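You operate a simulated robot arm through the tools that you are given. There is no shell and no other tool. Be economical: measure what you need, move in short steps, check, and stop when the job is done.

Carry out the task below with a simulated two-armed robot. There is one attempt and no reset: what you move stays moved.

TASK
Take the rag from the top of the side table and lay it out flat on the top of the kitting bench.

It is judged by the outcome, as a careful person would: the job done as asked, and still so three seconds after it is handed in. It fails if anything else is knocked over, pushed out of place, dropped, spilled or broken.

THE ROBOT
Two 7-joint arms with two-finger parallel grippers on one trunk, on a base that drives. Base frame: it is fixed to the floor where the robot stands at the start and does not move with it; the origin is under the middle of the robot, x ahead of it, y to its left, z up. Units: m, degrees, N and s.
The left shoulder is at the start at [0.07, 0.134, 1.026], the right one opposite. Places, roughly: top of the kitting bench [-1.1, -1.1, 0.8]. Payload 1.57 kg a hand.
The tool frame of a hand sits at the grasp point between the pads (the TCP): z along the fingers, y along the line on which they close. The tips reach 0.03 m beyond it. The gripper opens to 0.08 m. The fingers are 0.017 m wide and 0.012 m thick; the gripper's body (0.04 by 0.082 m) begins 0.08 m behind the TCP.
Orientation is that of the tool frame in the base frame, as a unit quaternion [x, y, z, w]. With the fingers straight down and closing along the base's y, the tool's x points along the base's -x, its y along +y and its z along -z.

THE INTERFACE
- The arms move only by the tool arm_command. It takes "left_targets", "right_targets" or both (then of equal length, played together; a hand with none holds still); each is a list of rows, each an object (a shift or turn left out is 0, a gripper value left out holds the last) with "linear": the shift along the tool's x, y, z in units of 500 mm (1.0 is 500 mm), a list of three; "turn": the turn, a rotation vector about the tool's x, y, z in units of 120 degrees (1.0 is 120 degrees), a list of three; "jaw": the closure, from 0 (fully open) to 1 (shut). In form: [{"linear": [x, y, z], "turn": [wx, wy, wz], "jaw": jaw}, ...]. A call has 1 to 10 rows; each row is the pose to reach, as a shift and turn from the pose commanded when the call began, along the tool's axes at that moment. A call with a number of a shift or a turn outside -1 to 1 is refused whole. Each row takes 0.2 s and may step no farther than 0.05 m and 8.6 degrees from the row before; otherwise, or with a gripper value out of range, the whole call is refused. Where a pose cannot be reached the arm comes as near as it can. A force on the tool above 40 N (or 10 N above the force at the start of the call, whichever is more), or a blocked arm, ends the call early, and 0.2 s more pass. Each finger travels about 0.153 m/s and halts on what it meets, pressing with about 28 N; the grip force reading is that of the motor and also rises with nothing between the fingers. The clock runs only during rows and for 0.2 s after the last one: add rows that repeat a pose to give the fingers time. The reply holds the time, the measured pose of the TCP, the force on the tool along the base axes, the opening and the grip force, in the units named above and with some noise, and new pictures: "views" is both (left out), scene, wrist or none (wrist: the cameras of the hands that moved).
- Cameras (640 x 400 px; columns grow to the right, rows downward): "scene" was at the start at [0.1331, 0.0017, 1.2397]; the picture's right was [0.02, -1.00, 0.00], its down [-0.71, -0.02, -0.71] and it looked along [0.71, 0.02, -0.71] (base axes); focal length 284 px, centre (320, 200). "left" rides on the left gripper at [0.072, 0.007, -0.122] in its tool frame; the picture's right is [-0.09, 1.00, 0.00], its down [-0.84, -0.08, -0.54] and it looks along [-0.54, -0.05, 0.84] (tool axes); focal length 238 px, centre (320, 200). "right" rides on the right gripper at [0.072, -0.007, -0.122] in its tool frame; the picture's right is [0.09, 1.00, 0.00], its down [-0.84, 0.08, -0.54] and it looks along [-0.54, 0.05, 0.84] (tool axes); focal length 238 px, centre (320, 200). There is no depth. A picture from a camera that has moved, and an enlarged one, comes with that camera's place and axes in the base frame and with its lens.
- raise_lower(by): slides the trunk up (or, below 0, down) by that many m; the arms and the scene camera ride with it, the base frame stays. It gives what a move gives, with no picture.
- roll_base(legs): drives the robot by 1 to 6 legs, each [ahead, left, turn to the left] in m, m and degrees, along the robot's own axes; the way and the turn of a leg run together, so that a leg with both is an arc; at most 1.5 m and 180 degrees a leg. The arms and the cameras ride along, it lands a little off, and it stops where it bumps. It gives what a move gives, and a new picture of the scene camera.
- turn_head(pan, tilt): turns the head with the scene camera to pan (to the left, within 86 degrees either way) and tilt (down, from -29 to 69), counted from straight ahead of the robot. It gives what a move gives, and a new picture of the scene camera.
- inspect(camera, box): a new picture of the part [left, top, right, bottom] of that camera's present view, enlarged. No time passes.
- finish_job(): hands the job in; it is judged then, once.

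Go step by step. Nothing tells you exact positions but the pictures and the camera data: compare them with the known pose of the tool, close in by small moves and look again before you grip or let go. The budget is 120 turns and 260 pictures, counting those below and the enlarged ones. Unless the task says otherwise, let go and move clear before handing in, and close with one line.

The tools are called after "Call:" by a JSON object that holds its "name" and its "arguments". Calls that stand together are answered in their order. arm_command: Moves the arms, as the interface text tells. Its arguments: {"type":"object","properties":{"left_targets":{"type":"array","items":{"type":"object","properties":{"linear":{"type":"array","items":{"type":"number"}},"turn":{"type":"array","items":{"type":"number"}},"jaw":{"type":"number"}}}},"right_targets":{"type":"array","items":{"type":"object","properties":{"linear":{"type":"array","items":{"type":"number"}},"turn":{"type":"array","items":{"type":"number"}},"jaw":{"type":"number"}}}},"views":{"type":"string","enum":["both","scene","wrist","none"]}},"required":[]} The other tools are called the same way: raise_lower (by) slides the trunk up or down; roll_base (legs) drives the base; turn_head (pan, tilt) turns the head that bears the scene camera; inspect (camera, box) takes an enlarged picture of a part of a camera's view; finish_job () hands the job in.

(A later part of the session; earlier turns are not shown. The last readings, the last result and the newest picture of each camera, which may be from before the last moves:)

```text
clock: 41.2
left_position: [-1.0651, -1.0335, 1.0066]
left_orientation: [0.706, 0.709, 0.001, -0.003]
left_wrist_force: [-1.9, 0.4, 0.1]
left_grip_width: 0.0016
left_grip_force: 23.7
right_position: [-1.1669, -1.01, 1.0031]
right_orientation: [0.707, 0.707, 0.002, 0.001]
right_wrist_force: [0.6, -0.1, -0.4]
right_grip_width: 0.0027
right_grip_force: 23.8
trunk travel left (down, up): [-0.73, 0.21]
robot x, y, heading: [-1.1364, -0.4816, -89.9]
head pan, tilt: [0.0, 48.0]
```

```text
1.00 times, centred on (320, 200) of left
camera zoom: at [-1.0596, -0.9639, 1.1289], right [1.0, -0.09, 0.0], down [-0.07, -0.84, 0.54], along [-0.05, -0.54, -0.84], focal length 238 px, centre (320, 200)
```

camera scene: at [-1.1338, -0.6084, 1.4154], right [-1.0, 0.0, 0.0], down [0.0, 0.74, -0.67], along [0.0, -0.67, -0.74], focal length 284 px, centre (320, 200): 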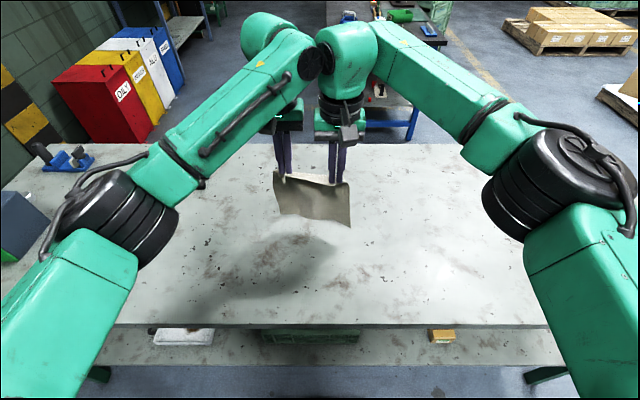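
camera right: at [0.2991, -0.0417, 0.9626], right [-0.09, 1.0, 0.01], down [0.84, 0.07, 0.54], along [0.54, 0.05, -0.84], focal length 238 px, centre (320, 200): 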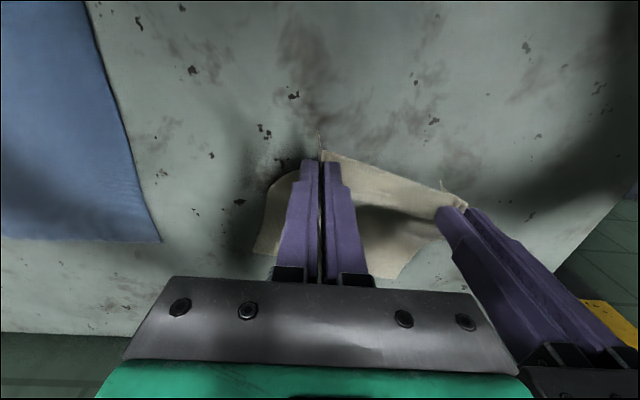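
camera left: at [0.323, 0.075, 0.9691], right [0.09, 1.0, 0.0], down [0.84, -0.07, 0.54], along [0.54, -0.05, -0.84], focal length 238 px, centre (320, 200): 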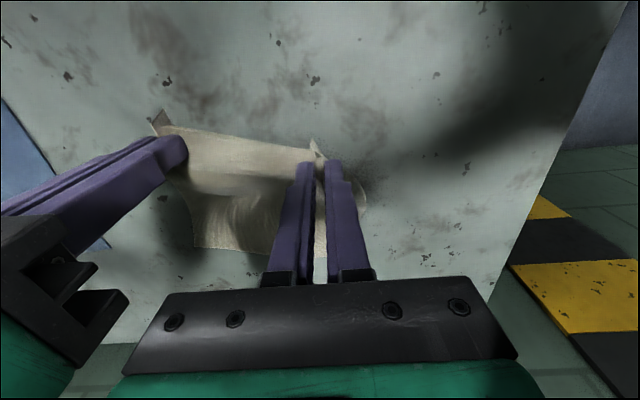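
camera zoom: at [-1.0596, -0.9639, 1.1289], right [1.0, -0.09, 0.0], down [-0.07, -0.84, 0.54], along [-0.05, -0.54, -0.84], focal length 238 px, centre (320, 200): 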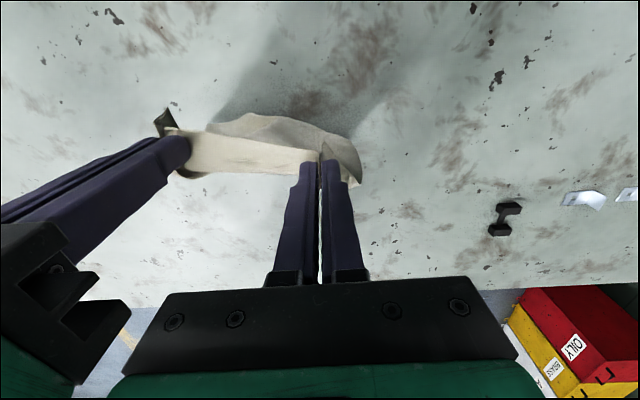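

Parallax on the small black item gives a bench top of about z = 0.82, so the hem has just landed under the hands. I now draw the hands back toward the robot while lowering, so the rag lays down.

Call:
{"name": "arm_command", "arguments": {"left_targets": [{"linear": [0.05, 0, 0]}, {"linear": [0.1, 0, 0.02]}, {"linear": [0.16, 0, 0.06]}], "right_targets": [{"linear": [0.05, 0, 0]}, {"linear": [0.1, 0, 0.02]}, {"linear": [0.16, 0, 0.06]}]}}

```text
clock: 42.0
left_position: [-1.0661, -0.9534, 0.9775]
left_orientation: [0.705, 0.709, 0.001, -0.003]
left_wrist_force: [0.5, 0.3, -0.3]
left_grip_width: 0.0019
left_grip_force: 23.5
right_position: [-1.1642, -0.9292, 0.9743]
right_orientation: [0.708, 0.706, 0.003, 0.001]
right_wrist_force: [0.7, -0.4, -0.7]
right_grip_width: 0.0025
right_grip_force: 23.7
trunk travel left (down, up): [-0.73, 0.21]
robot x, y, heading: [-1.1354, -0.4742, -89.8]
head pan, tilt: [0.0, 48.0]
camera scene: at [-1.1337, -0.6076, 1.3656], right [-1.0, 0.0, 0.0], down [0.0, 0.74, -0.67], along [0.0, -0.67, -0.74], focal length 284 px, centre (320, 200)
camera right: at [-1.1722, -0.8577, 1.0971], right [1.0, 0.09, 0.01], down [0.07, -0.84, 0.54], along [0.05, -0.54, -0.84], focal length 238 px, centre (320, 200)
camera left: at [-1.0604, -0.8833, 1.0992], right [1.0, -0.09, 0.0], down [-0.07, -0.84, 0.54], along [-0.05, -0.54, -0.84], focal length 238 px, centre (320, 200)
```

scene: 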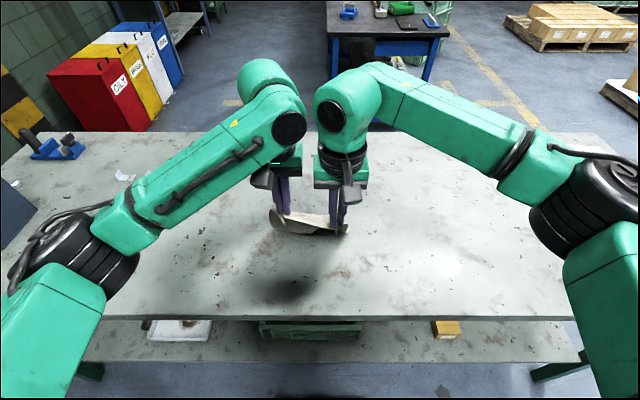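
right: 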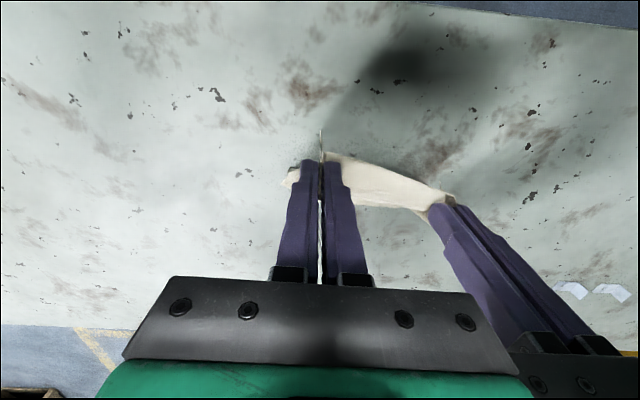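
left: 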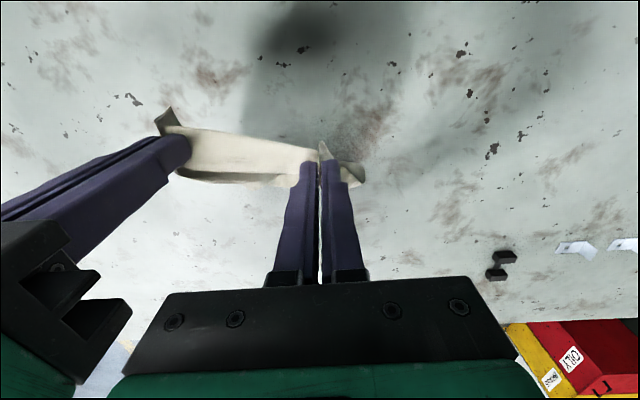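

The hem now trails behind the hands, away from the robot. I let it settle for a moment and look closer.

Call:
{"name": "arm_command", "arguments": {"left_targets": [{"linear": [0, 0, 0]}, {"linear": [0, 0, 0]}, {"linear": [0, 0, 0]}], "views": "none"}}

Call:
{"name": "inspect", "arguments": {"camera": "scene", "box": [240, 150, 380, 270]}}

```text
clock: 42.8
left_position: [-1.0673, -0.9555, 0.9763]
left_orientation: [0.705, 0.709, 0.001, -0.003]
left_wrist_force: [-0.6, 0.4, -0.2]
left_grip_width: 0.0018
left_grip_force: 23.9
right_position: [-1.1652, -0.9295, 0.9738]
right_orientation: [0.707, 0.708, 0.003, 0.001]
right_wrist_force: [0.2, -1.0, -0.2]
right_grip_width: 0.0025
right_grip_force: 23.8
trunk travel left (down, up): [-0.73, 0.21]
robot x, y, heading: [-1.135, -0.4837, -89.8]
head pan, tilt: [0.0, 48.0]
```

```text
3.33 times, centred on (310, 210) of scene
camera zoom: at [-1.1338, -0.6087, 1.3654], right [-1.0, 0.0, 0.0], down [0.0, 0.74, -0.67], along [0.0, -0.67, -0.74], focal length 946 px, centre (353, 167)
```

zoom: 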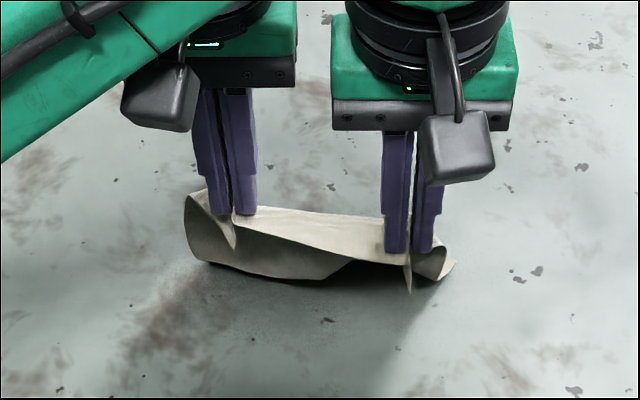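

The cloth slopes away from the hands onto the bench. I continue back and down in small steps.

Call:
{"name": "arm_command", "arguments": {"left_targets": [{"linear": [0.04, 0, 0.02]}, {"linear": [0.08, 0, 0.06]}, {"linear": [0.11, 0, 0.11]}, {"linear": [0.11, 0, 0.11]}], "right_targets": [{"linear": [0.04, 0, 0.02]}, {"linear": [0.08, 0, 0.06]}, {"linear": [0.11, 0, 0.11]}, {"linear": [0.11, 0, 0.11]}], "views": "wrist"}}

Call:
{"name": "inspect", "arguments": {"camera": "scene", "box": [220, 150, 400, 290]}}

```text
clock: 43.8
left_position: [-1.0658, -0.8982, 0.9217]
left_orientation: [0.705, 0.709, 0.001, -0.003]
left_wrist_force: [-0.7, -0.3, 0.0]
left_grip_width: 0.0019
left_grip_force: 23.6
right_position: [-1.1655, -0.8745, 0.9179]
right_orientation: [0.707, 0.708, 0.002, 0.0]
right_wrist_force: [-0.5, 0.3, -0.1]
right_grip_width: 0.0022
right_grip_force: 23.9
trunk travel left (down, up): [-0.73, 0.21]
robot x, y, heading: [-1.1396, -0.4783, -90.1]
head pan, tilt: [0.0, 48.0]
camera right: at [-1.172, -0.8037, 1.0412], right [1.0, 0.09, 0.01], down [0.07, -0.84, 0.54], along [0.05, -0.54, -0.84], focal length 238 px, centre (320, 200)
camera left: at [-1.0603, -0.8285, 1.0445], right [1.0, -0.09, 0.0], down [-0.07, -0.84, 0.54], along [-0.05, -0.54, -0.84], focal length 238 px, centre (320, 200)
```

right: 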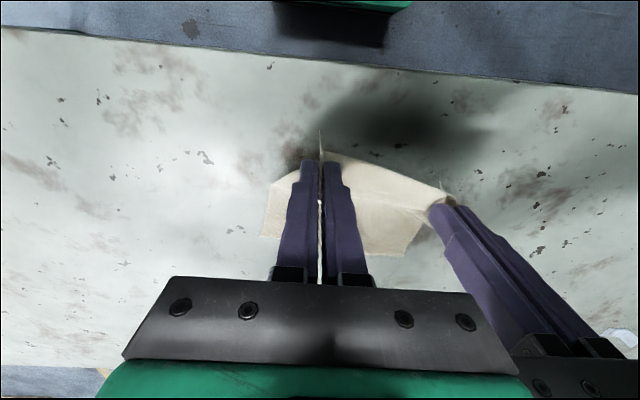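
left: 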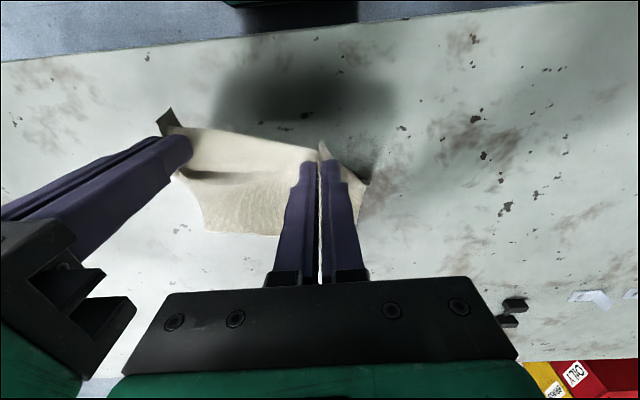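

```text
2.86 times, centred on (310, 220) of scene
camera zoom: at [-1.1338, -0.6085, 1.3655], right [-1.0, 0.0, 0.0], down [0.0, 0.74, -0.67], along [0.0, -0.67, -0.74], focal length 811 px, centre (349, 143)
```

zoom: 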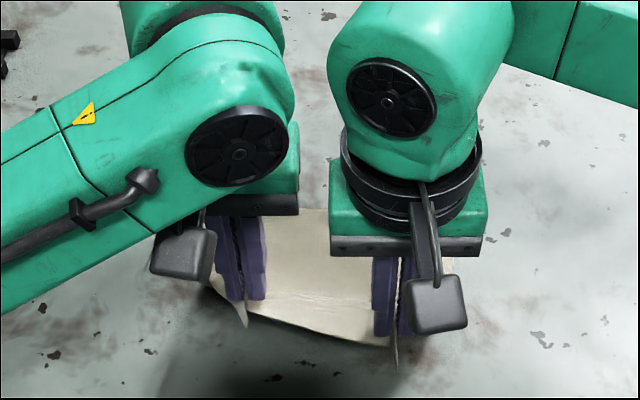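

The rag lays out nicely, but its hem is at y about -1.01 and the bench front edge at about -0.81, so the rag would reach the front edge. I lift it again, go about 0.1 m deeper and repeat the same motion.

Call:
{"name": "raise_lower", "arguments": {"by": 0.17}}

Call:
{"name": "roll_base", "arguments": {"legs": [[0.04, 0, 0]]}}

Call:
{"name": "arm_command", "arguments": {"left_targets": [{"linear": [-0.08, 0, 0]}, {"linear": [-0.16, 0, 0]}, {"linear": [-0.24, 0, 0]}, {"linear": [-0.32, 0, 0]}, {"linear": [-0.36, 0, 0]}, {"linear": [-0.36, 0, 0]}], "right_targets": [{"linear": [-0.08, 0, 0]}, {"linear": [-0.16, 0, 0]}, {"linear": [-0.24, 0, 0]}, {"linear": [-0.32, 0, 0]}, {"linear": [-0.36, 0, 0]}, {"linear": [-0.36, 0, 0]}], "views": "scene"}}

```text
clock: 45.7
left_position: [-1.0673, -0.898, 1.0922]
left_orientation: [0.705, 0.709, 0.001, -0.003]
left_wrist_force: [-0.7, 0.6, 0.8]
left_grip_width: 0.0018
left_grip_force: 23.1
right_position: [-1.1639, -0.8754, 1.0883]
right_orientation: [0.707, 0.708, 0.003, 0.001]
right_wrist_force: [-1.1, 0.2, 0.4]
right_grip_width: 0.0023
right_grip_force: 24.5
trunk travel left (down, up): [-0.9, 0.04]
robot x, y, heading: [-1.1369, -0.4798, -89.6]
head pan, tilt: [0.0, 48.0]
```

```text
clock: 46.6
left_position: [-1.0662, -0.9297, 1.0948]
left_orientation: [0.705, 0.709, -0.002, -0.001]
left_wrist_force: [0.2, 1.1, -0.3]
left_grip_width: 0.002
left_grip_force: 23.8
right_position: [-1.1646, -0.9065, 1.0924]
right_orientation: [0.707, 0.707, -0.001, 0.005]
right_wrist_force: [0.6, 0.7, -0.1]
right_grip_width: 0.0022
right_grip_force: 24.0
trunk travel left (down, up): [-0.9, 0.04]
robot x, y, heading: [-1.1365, -0.5181, -89.9]
head pan, tilt: [0.0, 48.0]
camera scene: at [-1.1338, -0.6376, 1.5364], right [-1.0, 0.0, 0.0], down [0.0, 0.74, -0.67], along [0.0, -0.67, -0.74], focal length 284 px, centre (320, 200)
```

scene: 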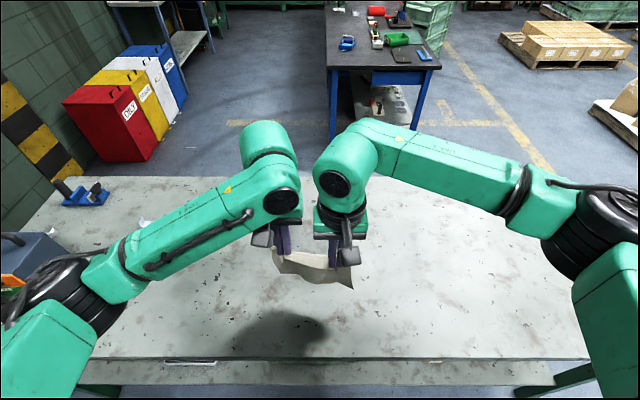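

```text
clock: 48.0
left_position: [-1.0656, -1.1189, 1.092]
left_orientation: [0.705, 0.709, -0.001, -0.003]
left_wrist_force: [-13.2, 1.3, -0.5]
left_grip_width: 0.0021
left_grip_force: 23.5
right_position: [-1.1713, -1.0958, 1.0895]
right_orientation: [0.712, 0.702, 0.003, 0.001]
right_wrist_force: [13.1, -1.7, 1.4]
right_grip_width: 0.0025
right_grip_force: 23.6
trunk travel left (down, up): [-0.9, 0.04]
robot x, y, heading: [-1.1386, -0.5224, -90.0]
head pan, tilt: [0.0, 48.0]
camera scene: at [-1.1338, -0.6463, 1.5356], right [-1.0, 0.0, 0.0], down [0.0, 0.74, -0.67], along [0.0, -0.67, -0.74], focal length 284 px, centre (320, 200)
```

scene: 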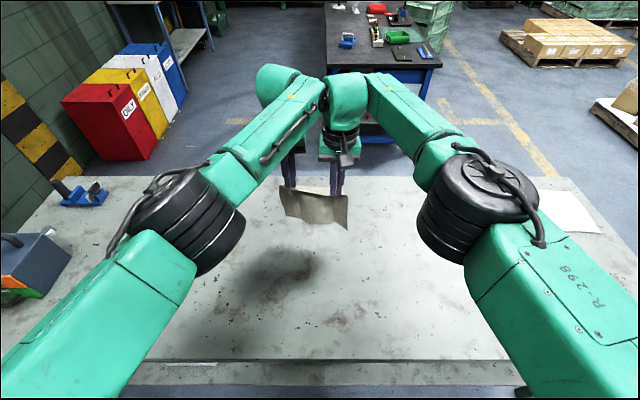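

The right arm is near its reach limit and pulls at the cloth (13 N). I come back 3 cm, then lower until the hem lands.

Call:
{"name": "arm_command", "arguments": {"left_targets": [{"linear": [0.06, 0, 0]}, {"linear": [0.06, 0, 0]}], "right_targets": [{"linear": [0.06, 0.012, 0]}, {"linear": [0.06, 0.012, 0], "turn": [0, 0, 0]}], "views": "none"}}

Call:
{"name": "raise_lower", "arguments": {"by": -0.085}}

Call:
{"name": "inspect", "arguments": {"camera": "scene", "box": [220, 130, 400, 270]}}

```text
clock: 48.6
left_position: [-1.0601, -1.0866, 1.0909]
left_orientation: [0.701, 0.713, 0.002, -0.003]
left_wrist_force: [-7.5, -0.3, -0.2]
left_grip_width: 0.0018
left_grip_force: 24.2
right_position: [-1.1631, -1.0675, 1.0881]
right_orientation: [0.712, 0.703, 0.002, 0.001]
right_wrist_force: [6.4, -1.0, 0.3]
right_grip_width: 0.0022
right_grip_force: 24.0
trunk travel left (down, up): [-0.9, 0.04]
robot x, y, heading: [-1.1342, -0.5196, -89.9]
head pan, tilt: [0.0, 48.0]
```

```text
clock: 49.8
left_position: [-1.0604, -1.089, 1.0055]
left_orientation: [0.701, 0.713, 0.002, -0.003]
left_wrist_force: [-6.1, 0.7, 0.4]
left_grip_width: 0.0021
left_grip_force: 24.0
right_position: [-1.1637, -1.0672, 1.0036]
right_orientation: [0.712, 0.703, 0.003, 0.001]
right_wrist_force: [5.7, -0.7, 0.5]
right_grip_width: 0.0023
right_grip_force: 24.0
trunk travel left (down, up): [-0.815, 0.125]
robot x, y, heading: [-1.1361, -0.5236, -89.9]
head pan, tilt: [0.0, 48.0]
```

```text
2.86 times, centred on (310, 200) of scene
camera zoom: at [-1.1337, -0.6478, 1.4505], right [-1.0, 0.0, 0.0], down [0.0, 0.74, -0.67], along [0.0, -0.67, -0.74], focal length 811 px, centre (349, 200)
```

zoom: 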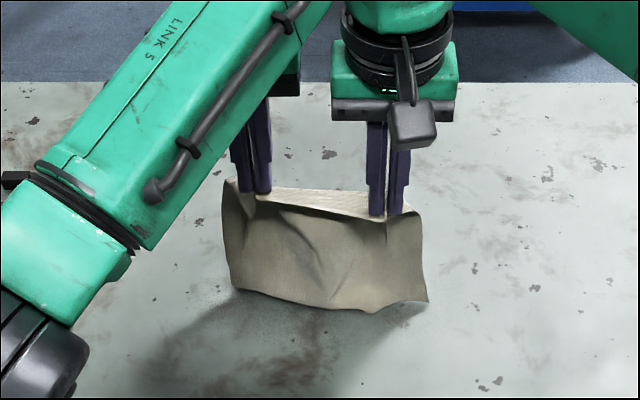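

The hem is at the bench top and the free area is good. I repeat the lay-back motion, a little further this time.

Call:
{"name": "arm_command", "arguments": {"left_targets": [{"linear": [0.05, -0.003, 0]}, {"linear": [0.1, -0.003, 0.02]}, {"linear": [0.16, -0.003, 0.06]}, {"linear": [0.16, -0.003, 0.06]}, {"linear": [0.2, -0.003, 0.08]}, {"linear": [0.24, -0.003, 0.12]}, {"linear": [0.27, -0.003, 0.17]}, {"linear": [0.32, -0.003, 0.2]}, {"linear": [0.34, -0.003, 0.21]}, {"linear": [0.34, -0.003, 0.21]}], "right_targets": [{"linear": [0.05, 0.003, 0]}, {"linear": [0.1, 0.003, 0.02]}, {"linear": [0.16, 0.003, 0.06]}, {"linear": [0.16, 0.003, 0.06]}, {"linear": [0.2, 0.003, 0.08]}, {"linear": [0.24, 0.003, 0.12]}, {"linear": [0.27, 0.003, 0.17]}, {"linear": [0.32, 0.003, 0.2]}, {"linear": [0.34, 0.003, 0.21]}, {"linear": [0.34, 0.003, 0.21]}]}}

```text
clock: 52.0
left_position: [-1.0624, -0.9197, 0.9004]
left_orientation: [0.701, 0.714, 0.004, 0.0]
left_wrist_force: [0.0, -0.7, -0.8]
left_grip_width: 0.0019
left_grip_force: 23.7
right_position: [-1.1604, -0.897, 0.8986]
right_orientation: [0.712, 0.703, 0.001, 0.0]
right_wrist_force: [-0.1, -0.1, 0.4]
right_grip_width: 0.0022
right_grip_force: 24.1
trunk travel left (down, up): [-0.815, 0.125]
robot x, y, heading: [-1.1334, -0.52, -90.0]
head pan, tilt: [0.0, 48.0]
camera scene: at [-1.1337, -0.6489, 1.4504], right [-1.0, 0.0, 0.0], down [0.0, 0.74, -0.67], along [0.0, -0.67, -0.74], focal length 284 px, centre (320, 200)
camera right: at [-1.1666, -0.8266, 1.0218], right [1.0, 0.08, 0.0], down [0.07, -0.84, 0.54], along [0.05, -0.54, -0.84], focal length 238 px, centre (320, 200)
camera left: at [-1.0578, -0.8495, 1.0239], right [1.0, -0.07, 0.0], down [-0.06, -0.84, 0.54], along [-0.04, -0.54, -0.84], focal length 238 px, centre (320, 200)
```

scene: 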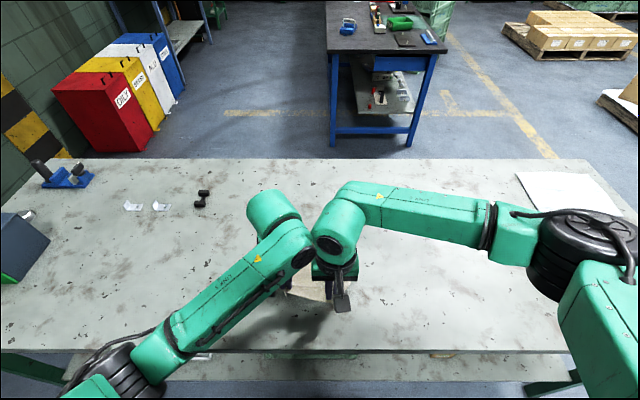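
right: 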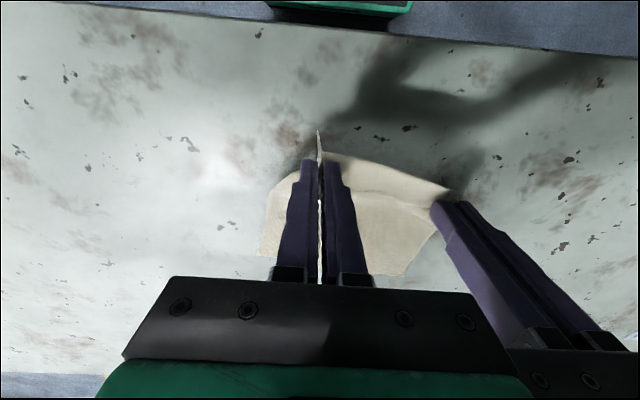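
left: 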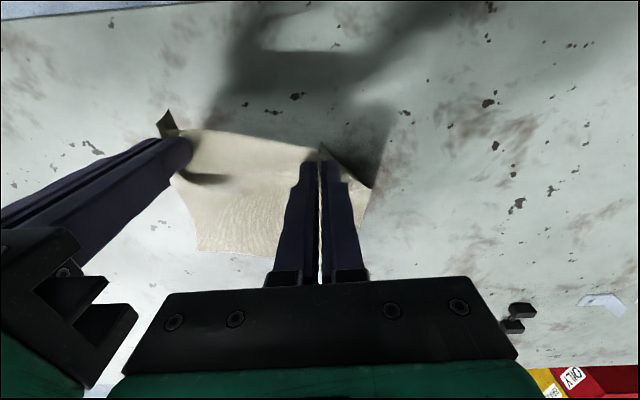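

The rag lies well but would end only about 1 cm from the front edge; I want it deeper. I look down to see how much room the base has before the bench.

Call:
{"name": "turn_head", "arguments": {"pan": 0, "tilt": 69}}

Call:
{"name": "inspect", "arguments": {"camera": "right", "box": [160, 0, 480, 200]}}

```text
clock: 52.9
left_position: [-1.0629, -0.9189, 0.9028]
left_orientation: [0.7, 0.714, 0.003, 0.0]
left_wrist_force: [0.8, 0.8, 0.5]
left_grip_width: 0.0021
left_grip_force: 23.1
right_position: [-1.1604, -0.8958, 0.8984]
right_orientation: [0.71, 0.704, 0.001, 0.0]
right_wrist_force: [0.3, 0.5, -0.9]
right_grip_width: 0.0023
right_grip_force: 23.7
trunk travel left (down, up): [-0.815, 0.125]
robot x, y, heading: [-1.1391, -0.5176, -89.8]
head pan, tilt: [0.0, 68.8]
camera scene: at [-1.1338, -0.625, 1.4259], right [-1.0, 0.0, 0.0], down [0.0, 0.93, -0.36], along [0.0, -0.36, -0.93], focal length 284 px, centre (320, 200)
```

scene: 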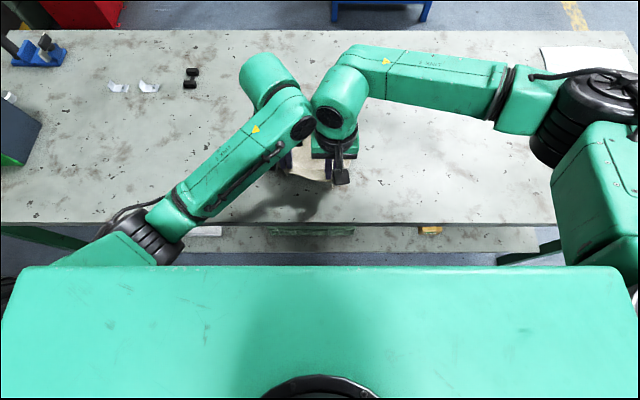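

```text
2.00 times, centred on (320, 100) of right
camera zoom: at [-1.1664, -0.8254, 1.022], right [1.0, 0.08, 0.0], down [0.07, -0.84, 0.54], along [0.05, -0.54, -0.84], focal length 477 px, centre (320, 400)
```

zoom: 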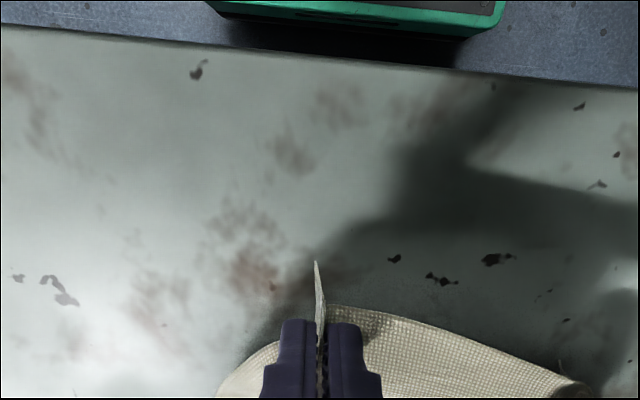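

There is about 9 cm of room to the shelf, so the base can safely go 3 cm closer. I lift the rag again and lay it starting deeper.

Call:
{"name": "arm_command", "arguments": {"left_targets": [{"linear": [0, 0, -0.08]}, {"linear": [0, 0, -0.16]}, {"linear": [0, 0, -0.2]}], "right_targets": [{"linear": [0, 0, -0.08]}, {"linear": [0, 0, -0.16]}, {"linear": [0, 0, -0.2]}], "views": "none"}}

Call:
{"name": "raise_lower", "arguments": {"by": 0.09}}

Call:
{"name": "roll_base", "arguments": {"legs": [[0.03, 0, 0]]}}

Call:
{"name": "arm_command", "arguments": {"left_targets": [{"linear": [-0.08, 0, 0]}, {"linear": [-0.16, 0, 0]}, {"linear": [-0.24, 0, 0]}, {"linear": [-0.32, 0, 0]}, {"linear": [-0.36, 0, 0]}, {"linear": [-0.36, 0, 0]}], "right_targets": [{"linear": [-0.08, 0, 0]}, {"linear": [-0.16, 0, 0]}, {"linear": [-0.24, 0, 0]}, {"linear": [-0.32, 0, 0]}, {"linear": [-0.36, 0, 0]}, {"linear": [-0.36, 0, 0]}], "views": "none"}}

Call:
{"name": "turn_head", "arguments": {"pan": 0, "tilt": 50}}

```text
clock: 53.7
left_position: [-1.0714, -0.9157, 1.0024]
left_orientation: [0.707, 0.707, 0.001, -0.002]
left_wrist_force: [0.3, 0.0, 0.5]
left_grip_width: 0.002
left_grip_force: 23.5
right_position: [-1.1568, -0.8948, 0.9985]
right_orientation: [0.707, 0.707, 0.003, 0.001]
right_wrist_force: [0.4, -0.6, 0.4]
right_grip_width: 0.0021
right_grip_force: 23.9
trunk travel left (down, up): [-0.815, 0.125]
robot x, y, heading: [-1.1345, -0.519, -89.8]
head pan, tilt: [0.0, 68.8]
```

```text
clock: 54.9
left_position: [-1.0684, -0.9187, 1.0916]
left_orientation: [0.704, 0.71, 0.002, -0.002]
left_wrist_force: [0.6, -0.4, 0.7]
left_grip_width: 0.002
left_grip_force: 23.8
right_position: [-1.1569, -0.8951, 1.0879]
right_orientation: [0.707, 0.707, 0.003, 0.002]
right_wrist_force: [-0.6, 0.0, 0.8]
right_grip_width: 0.0021
right_grip_force: 24.1
trunk travel left (down, up): [-0.905, 0.035]
robot x, y, heading: [-1.1352, -0.517, -90.0]
head pan, tilt: [0.0, 68.8]
```

```text
clock: 55.7
left_position: [-1.0685, -0.9407, 1.0951]
left_orientation: [0.705, 0.709, -0.001, 0.0]
left_wrist_force: [-0.3, 0.0, 0.0]
left_grip_width: 0.0018
left_grip_force: 23.3
right_position: [-1.1555, -0.9178, 1.0903]
right_orientation: [0.707, 0.707, 0.001, 0.004]
right_wrist_force: [0.5, 0.3, -0.2]
right_grip_width: 0.0025
right_grip_force: 23.9
trunk travel left (down, up): [-0.905, 0.035]
robot x, y, heading: [-1.1359, -0.5502, -90.0]
head pan, tilt: [0.0, 68.8]
camera scene: at [-1.1338, -0.646, 1.5165], right [-1.0, 0.0, 0.0], down [0.0, 0.93, -0.37], along [0.0, -0.37, -0.93], focal length 284 px, centre (320, 200)
```

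scene: 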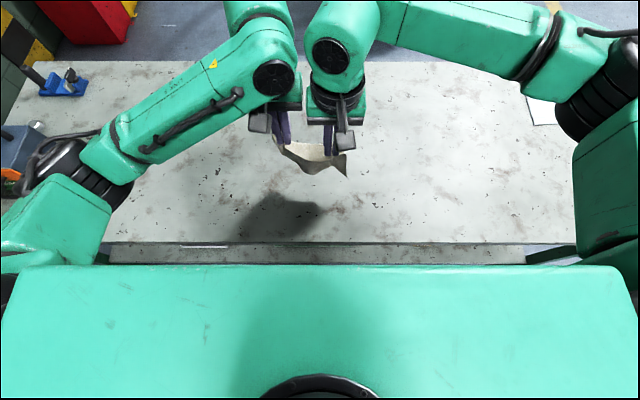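

```text
clock: 57.1
left_position: [-1.0675, -1.1271, 1.0922]
left_orientation: [0.705, 0.709, 0.0, -0.003]
left_wrist_force: [-0.3, -0.6, 0.8]
left_grip_width: 0.0018
left_grip_force: 23.6
right_position: [-1.1667, -1.1092, 1.0884]
right_orientation: [0.717, 0.697, 0.002, 0.0]
right_wrist_force: [1.0, 0.3, 0.5]
right_grip_width: 0.0023
right_grip_force: 24.1
trunk travel left (down, up): [-0.905, 0.035]
robot x, y, heading: [-1.1351, -0.5487, -89.8]
head pan, tilt: [0.0, 68.8]
```

```text
clock: 58.0
left_position: [-1.0669, -1.1276, 1.0907]
left_orientation: [0.704, 0.71, 0.002, -0.004]
left_wrist_force: [-1.9, -0.7, -0.4]
left_grip_width: 0.0021
left_grip_force: 23.6
right_position: [-1.1659, -1.1091, 1.0877]
right_orientation: [0.716, 0.698, 0.002, -0.001]
right_wrist_force: [1.6, 0.3, 0.0]
right_grip_width: 0.0025
right_grip_force: 24.2
trunk travel left (down, up): [-0.905, 0.035]
robot x, y, heading: [-1.1334, -0.552, -89.8]
head pan, tilt: [0.0, 50.0]
camera scene: at [-1.1337, -0.6763, 1.5376], right [-1.0, 0.0, 0.0], down [0.0, 0.77, -0.64], along [0.0, -0.64, -0.77], focal length 284 px, centre (320, 200)
```

scene: 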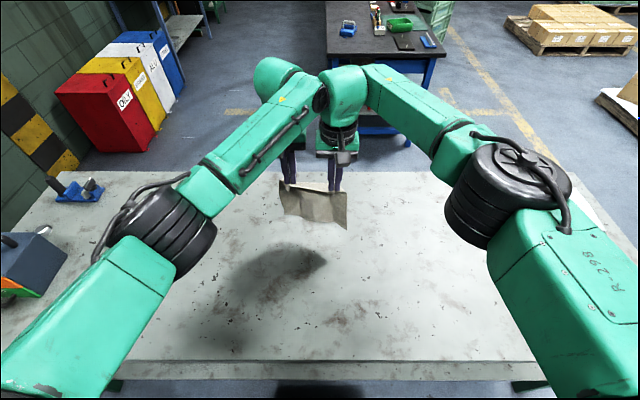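

Now the hands are at y about -1.118 without strain. I lower to hem contact and lay back again.

Call:
{"name": "raise_lower", "arguments": {"by": -0.09}}

Call:
{"name": "arm_command", "arguments": {"left_targets": [{"linear": [0.03, 0, 0.01]}, {"linear": [0.07, 0, 0.03]}, {"linear": [0.12, 0, 0.06]}, {"linear": [0.12, 0, 0.06]}, {"linear": [0.16, 0, 0.09]}, {"linear": [0.2, 0, 0.12]}, {"linear": [0.24, 0, 0.16]}, {"linear": [0.28, 0, 0.19]}, {"linear": [0.32, 0, 0.21]}, {"linear": [0.32, 0, 0.21]}], "right_targets": [{"linear": [0.03, 0, 0.01]}, {"linear": [0.07, 0, 0.03]}, {"linear": [0.12, 0, 0.06]}, {"linear": [0.12, 0, 0.06]}, {"linear": [0.16, 0, 0.09]}, {"linear": [0.2, 0, 0.12]}, {"linear": [0.24, 0, 0.16]}, {"linear": [0.28, 0, 0.19]}, {"linear": [0.32, 0, 0.21]}, {"linear": [0.32, 0, 0.21]}]}}

```text
clock: 59.2
left_position: [-1.0656, -1.1285, 1.0025]
left_orientation: [0.703, 0.711, 0.002, -0.002]
left_wrist_force: [-1.8, 0.4, -0.4]
left_grip_width: 0.0017
left_grip_force: 24.0
right_position: [-1.1654, -1.1092, 0.9975]
right_orientation: [0.716, 0.698, 0.002, 0.001]
right_wrist_force: [2.7, -0.3, 0.7]
right_grip_width: 0.0021
right_grip_force: 24.0
trunk travel left (down, up): [-0.815, 0.125]
robot x, y, heading: [-1.1335, -0.5484, -89.9]
head pan, tilt: [0.0, 50.0]
```

```text
clock: 61.4
left_position: [-1.0693, -0.9662, 0.8967]
left_orientation: [0.706, 0.709, 0.003, -0.002]
left_wrist_force: [-4.4, 0.0, -0.4]
left_grip_width: 0.0022
left_grip_force: 23.4
right_position: [-1.1706, -0.96, 0.8917]
right_orientation: [0.726, 0.687, -0.004, 0.0]
right_wrist_force: [3.9, -0.2, 0.0]
right_grip_width: 0.0025
right_grip_force: 23.8
trunk travel left (down, up): [-0.815, 0.125]
robot x, y, heading: [-1.1339, -0.5471, -89.9]
head pan, tilt: [0.0, 50.0]
camera scene: at [-1.1336, -0.6768, 1.4477], right [-1.0, 0.0, 0.0], down [0.0, 0.77, -0.64], along [0.0, -0.64, -0.77], focal length 284 px, centre (320, 200)
camera right: at [-1.1725, -0.8875, 1.0144], right [1.0, 0.04, -0.01], down [0.04, -0.84, 0.55], along [0.01, -0.55, -0.84], focal length 238 px, centre (320, 200)
camera left: at [-1.0631, -0.896, 1.0193], right [1.0, -0.09, 0.0], down [-0.07, -0.84, 0.54], along [-0.05, -0.53, -0.84], focal length 238 px, centre (320, 200)
```

scene: 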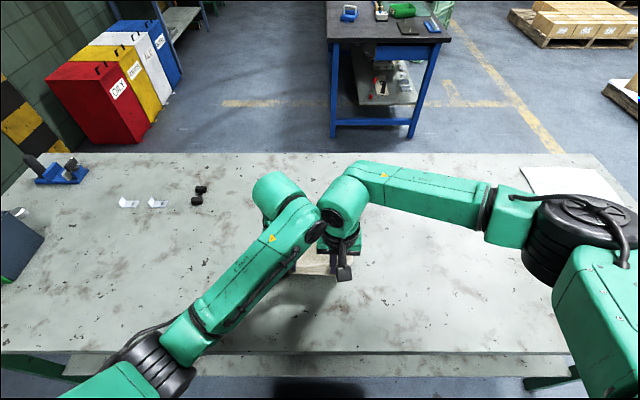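
right: 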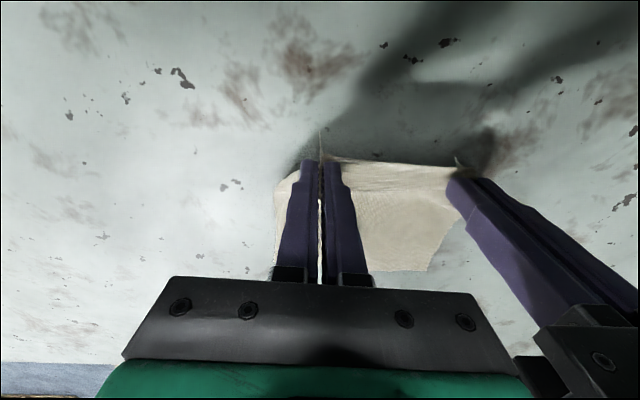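
left: 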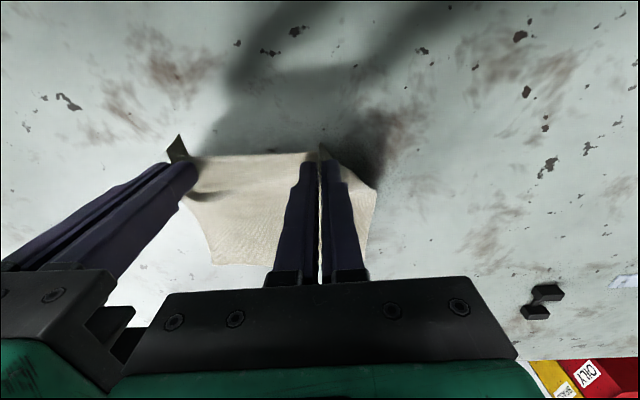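

The hem is now at y about -1.11, which leaves a good margin. I finish the lay-down: back another 5.5 cm and down almost to the surface.

Call:
{"name": "arm_command", "arguments": {"left_targets": [{"linear": [0.04, 0, 0.02]}, {"linear": [0.08, 0, 0.045]}, {"linear": [0.11, 0, 0.07]}, {"linear": [0.11, 0, 0.07]}], "right_targets": [{"linear": [0.04, 0, 0.015]}, {"linear": [0.08, 0, 0.035]}, {"linear": [0.11, 0, 0.06]}, {"linear": [0.11, 0, 0.06]}], "views": "wrist"}}

```text
clock: 62.4
left_position: [-1.0705, -0.9113, 0.8638]
left_orientation: [0.706, 0.708, 0.0, -0.003]
left_wrist_force: [-9.5, -0.5, -0.9]
left_grip_width: 0.0019
left_grip_force: 23.5
right_position: [-1.1739, -0.9116, 0.8591]
right_orientation: [0.732, 0.681, -0.012, -0.004]
right_wrist_force: [9.0, 1.4, 1.0]
right_grip_width: 0.0021
right_grip_force: 23.8
trunk travel left (down, up): [-0.815, 0.125]
robot x, y, heading: [-1.1388, -0.5465, -89.8]
head pan, tilt: [0.0, 50.0]
camera right: at [-1.1717, -0.8379, 0.9813], right [1.0, 0.02, -0.02], down [0.03, -0.83, 0.55], along [-0.01, -0.55, -0.83], focal length 238 px, centre (320, 200)
camera left: at [-1.0639, -0.8412, 0.9856], right [1.0, -0.09, 0.0], down [-0.07, -0.84, 0.54], along [-0.05, -0.54, -0.84], focal length 238 px, centre (320, 200)
```

right: 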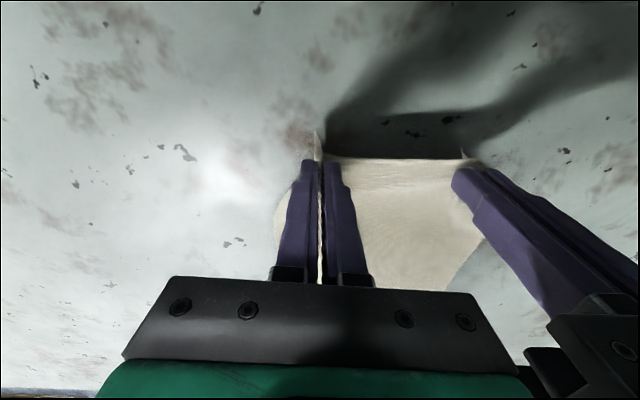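
left: 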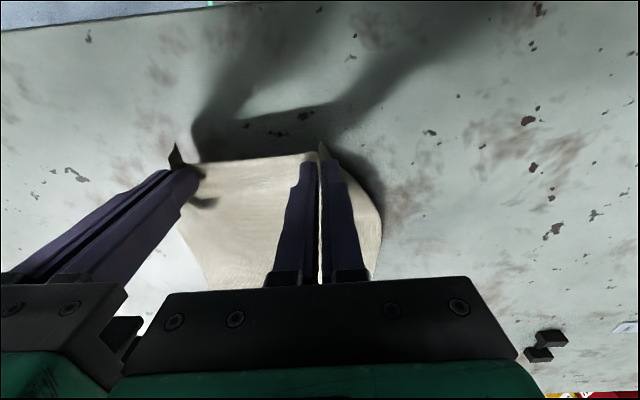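

Nearly down. I ease the sideways tension and lower to contact.

Call:
{"name": "arm_command", "arguments": {"left_targets": [{"linear": [0.01, -0.005, 0.014]}, {"linear": [0.01, -0.005, 0.024]}, {"linear": [0.01, -0.005, 0.024]}], "right_targets": [{"linear": [0.01, 0.005, 0.006]}, {"linear": [0.01, 0.005, 0.014]}, {"linear": [0.01, 0.005, 0.014]}], "views": "wrist"}}

```text
clock: 63.2
left_position: [-1.0712, -0.9076, 0.852]
left_orientation: [0.705, 0.709, -0.001, -0.001]
left_wrist_force: [-13.5, -2.2, -0.2]
left_grip_width: 0.002
left_grip_force: 23.6
right_position: [-1.1754, -0.9062, 0.8485]
right_orientation: [0.735, 0.678, -0.015, -0.008]
right_wrist_force: [13.1, 2.1, 0.1]
right_grip_width: 0.0024
right_grip_force: 23.5
trunk travel left (down, up): [-0.815, 0.125]
robot x, y, heading: [-1.1386, -0.5458, -89.8]
head pan, tilt: [0.0, 50.0]
camera right: at [-1.1722, -0.8343, 0.9711], right [1.0, 0.01, -0.03], down [0.03, -0.84, 0.55], along [-0.02, -0.55, -0.84], focal length 238 px, centre (320, 200)
camera left: at [-1.0647, -0.8372, 0.9745], right [1.0, -0.08, 0.0], down [-0.07, -0.84, 0.54], along [-0.05, -0.54, -0.84], focal length 238 px, centre (320, 200)
```

right: 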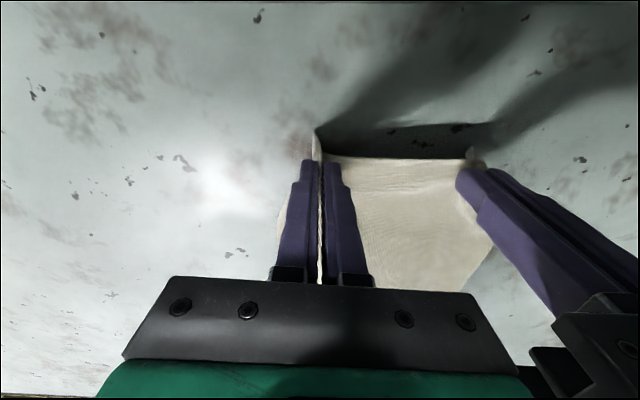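
left: 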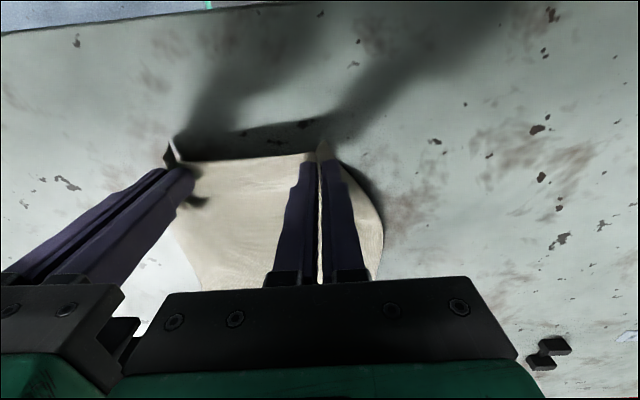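

No contact yet. I lower further, moving the left hand 5 mm toward the right one to relieve the pull.

Call:
{"name": "arm_command", "arguments": {"left_targets": [{"linear": [0, -0.01, 0.01]}, {"linear": [0, -0.012, 0.02]}, {"linear": [0, -0.012, 0.03]}, {"linear": [0, -0.012, 0.036]}], "right_targets": [{"linear": [0, 0, 0.008]}, {"linear": [0, 0, 0.016]}, {"linear": [0, 0, 0.024]}, {"linear": [0, 0, 0.03]}], "views": "wrist"}}

```text
clock: 64.2
left_position: [-1.0744, -0.9097, 0.8351]
left_orientation: [0.702, 0.712, -0.001, -0.001]
left_wrist_force: [-13.8, -2.4, -0.6]
left_grip_width: 0.0035
left_grip_force: 24.4
right_position: [-1.1804, -0.9093, 0.8309]
right_orientation: [0.74, 0.673, -0.018, -0.011]
right_wrist_force: [14.3, 3.0, 1.9]
right_grip_width: 0.0023
right_grip_force: 24.0
trunk travel left (down, up): [-0.815, 0.125]
robot x, y, heading: [-1.1364, -0.5451, -90.1]
head pan, tilt: [0.0, 50.0]
camera right: at [-1.1753, -0.8369, 0.9541], right [1.0, 0.0, -0.04], down [0.02, -0.84, 0.55], along [-0.04, -0.55, -0.84], focal length 238 px, centre (320, 200)
camera left: at [-1.0684, -0.8379, 0.9566], right [1.0, -0.08, 0.0], down [-0.06, -0.84, 0.54], along [-0.04, -0.54, -0.84], focal length 238 px, centre (320, 200)
```

right: 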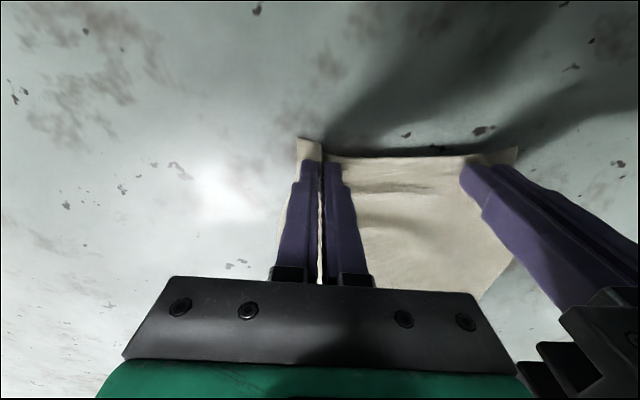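
left: 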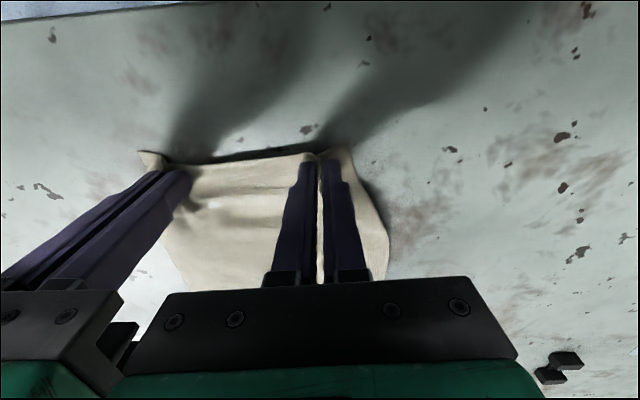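

The corner flaps already rest on the bench, so the tips are just a few millimetres up. I lower slightly more until there is contact.

Call:
{"name": "arm_command", "arguments": {"left_targets": [{"linear": [0, 0, 0.006]}, {"linear": [0, 0, 0.012]}, {"linear": [0, 0, 0.016]}], "right_targets": [{"linear": [0, 0, 0.004]}, {"linear": [0, 0, 0.008]}, {"linear": [0, 0, 0.01]}], "views": "wrist"}}

```text
clock: 64.9
left_position: [-1.0756, -0.911, 0.8335]
left_orientation: [0.701, 0.713, -0.011, 0.001]
left_wrist_force: [-12.3, -1.3, 5.0]
left_grip_width: 0.0024
left_grip_force: 23.6
right_position: [-1.1798, -0.9113, 0.8314]
right_orientation: [0.742, 0.67, -0.018, -0.007]
right_wrist_force: [12.9, 5.7, 22.5]
right_grip_width: 0.0024
right_grip_force: 24.0
trunk travel left (down, up): [-0.815, 0.125]
robot x, y, heading: [-1.1364, -0.5457, -90.1]
head pan, tilt: [0.0, 50.0]
stopped in row 3 (right hand): the force on the tool passed its limit (the readings are from after the stop); the commanded pose is now the measured one
camera right: at [-1.1748, -0.8383, 0.9532], right [1.0, -0.01, -0.04], down [0.01, -0.83, 0.55], along [-0.04, -0.55, -0.83], focal length 238 px, centre (320, 200)
camera left: at [-1.0693, -0.8375, 0.9543], right [1.0, -0.08, -0.01], down [-0.06, -0.83, 0.56], along [-0.05, -0.55, -0.83], focal length 238 px, centre (320, 200)
```

right: 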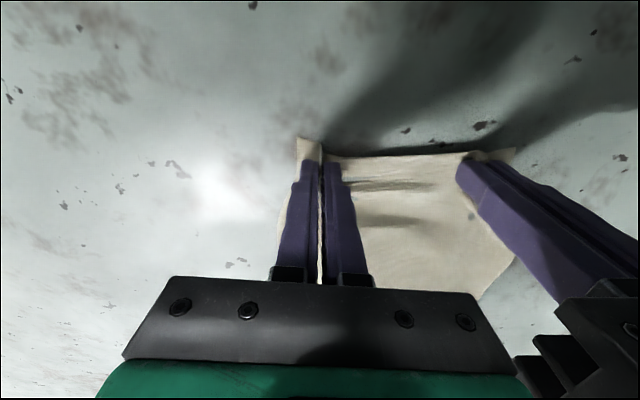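
left: 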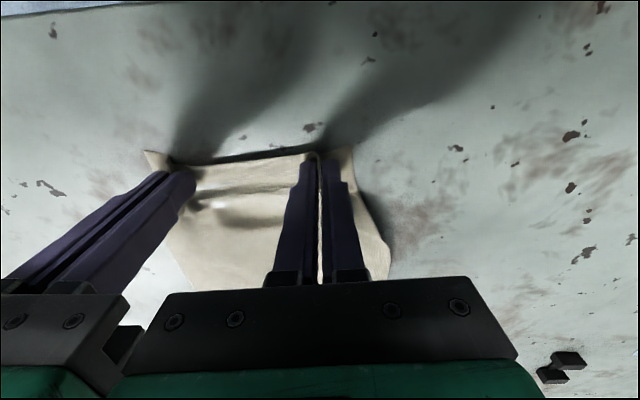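

Both tips are on the bench (top about z = 0.80). I open the jaws gently and rise straight up.

Call:
{"name": "arm_command", "arguments": {"left_targets": [{"linear": [0, 0, -0.002], "jaw": 0.9}, {"linear": [0, 0, -0.004], "jaw": 0.7}, {"linear": [0, 0, -0.004], "jaw": 0.55}, {"linear": [0, 0, -0.03], "jaw": 0.55}, {"linear": [0, 0, -0.1], "jaw": 0.55}, {"linear": [0, 0, -0.16], "jaw": 0.55}], "right_targets": [{"linear": [0, 0, -0.002], "jaw": 0.9}, {"linear": [0, 0, -0.004], "jaw": 0.7}, {"linear": [0, 0, -0.004], "jaw": 0.55}, {"linear": [0, 0, -0.03], "jaw": 0.55}, {"linear": [0, 0, -0.1], "jaw": 0.55}, {"linear": [0, 0, -0.16], "jaw": 0.55}], "views": "wrist"}}

```text
clock: 66.3
left_position: [-1.0727, -0.9109, 0.9111]
left_orientation: [0.702, 0.712, -0.005, -0.001]
left_wrist_force: [0.0, 0.7, 0.2]
left_grip_width: 0.036
left_grip_force: 0.0
right_position: [-1.1745, -0.9094, 0.9079]
right_orientation: [0.739, 0.674, -0.019, -0.011]
right_wrist_force: [0.3, -0.5, 0.2]
right_grip_width: 0.0362
right_grip_force: 0.1
trunk travel left (down, up): [-0.815, 0.125]
robot x, y, heading: [-1.1377, -0.5501, -89.9]
head pan, tilt: [0.0, 50.0]
camera right: at [-1.1684, -0.8375, 1.031], right [1.0, 0.0, -0.04], down [0.02, -0.84, 0.55], along [-0.04, -0.55, -0.83], focal length 238 px, centre (320, 200)
camera left: at [-1.0663, -0.8395, 1.0326], right [1.0, -0.08, -0.01], down [-0.06, -0.83, 0.55], along [-0.05, -0.55, -0.84], focal length 238 px, centre (320, 200)
```

right: 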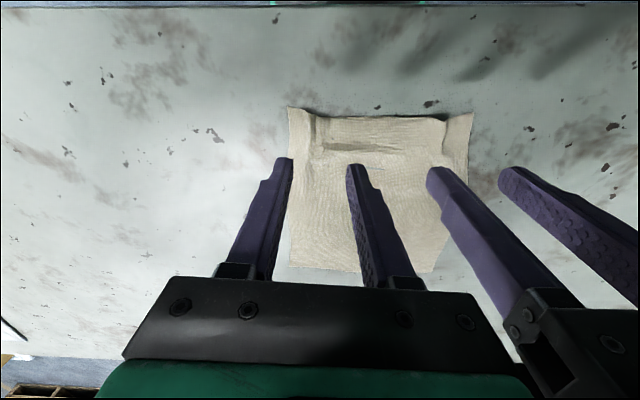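
left: 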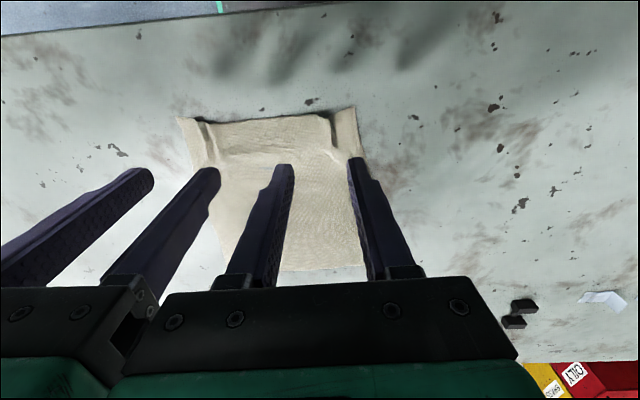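

The rag is laid out with two small ridges near the front corners. I rise to take a clear look at how flat it is.

Call:
{"name": "arm_command", "arguments": {"left_targets": [{"linear": [0, 0.08, -0.04], "jaw": 1}, {"linear": [0, 0.16, -0.08], "jaw": 1}, {"linear": [0, 0.24, -0.12], "jaw": 1}], "right_targets": [{"linear": [0, -0.08, -0.04], "jaw": 1}, {"linear": [0, -0.16, -0.08], "jaw": 1}, {"linear": [0, -0.24, -0.12], "jaw": 1}], "views": "none"}}

Call:
{"name": "inspect", "arguments": {"camera": "scene", "box": [220, 200, 420, 360]}}

Call:
{"name": "inspect", "arguments": {"camera": "left", "box": [0, 40, 400, 290]}}

```text
clock: 67.1
left_position: [-0.9555, -0.9058, 0.9719]
left_orientation: [0.703, 0.712, -0.005, 0.002]
left_wrist_force: [0.3, 0.8, -0.1]
left_grip_width: 0.0
left_grip_force: 21.1
right_position: [-1.2933, -0.8975, 0.975]
right_orientation: [0.74, 0.672, -0.019, -0.009]
right_wrist_force: [-0.4, -1.3, 0.4]
right_grip_width: 0.0
right_grip_force: 21.4
trunk travel left (down, up): [-0.815, 0.125]
robot x, y, heading: [-1.1367, -0.5506, -89.7]
head pan, tilt: [0.0, 50.0]
```

```text
2.50 times, centred on (320, 280) of scene
camera zoom: at [-1.1345, -0.6738, 1.4479], right [-1.0, 0.0, 0.0], down [0.0, 0.77, -0.64], along [0.0, -0.64, -0.77], focal length 710 px, centre (320, 0)
```

zoom: 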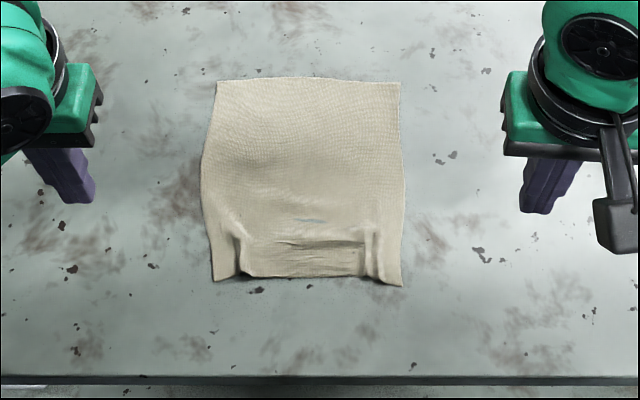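

```text
1.60 times, centred on (200, 165) of left
camera zoom: at [-0.9482, -0.8342, 1.0925], right [1.0, -0.08, 0.0], down [-0.06, -0.83, 0.55], along [-0.05, -0.55, -0.83], focal length 381 px, centre (512, 256)
```

zoom: 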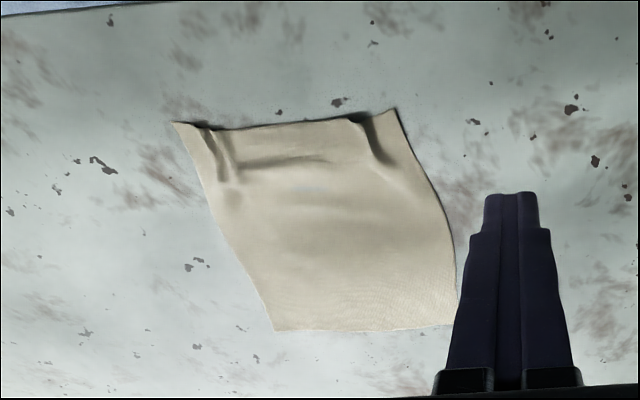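

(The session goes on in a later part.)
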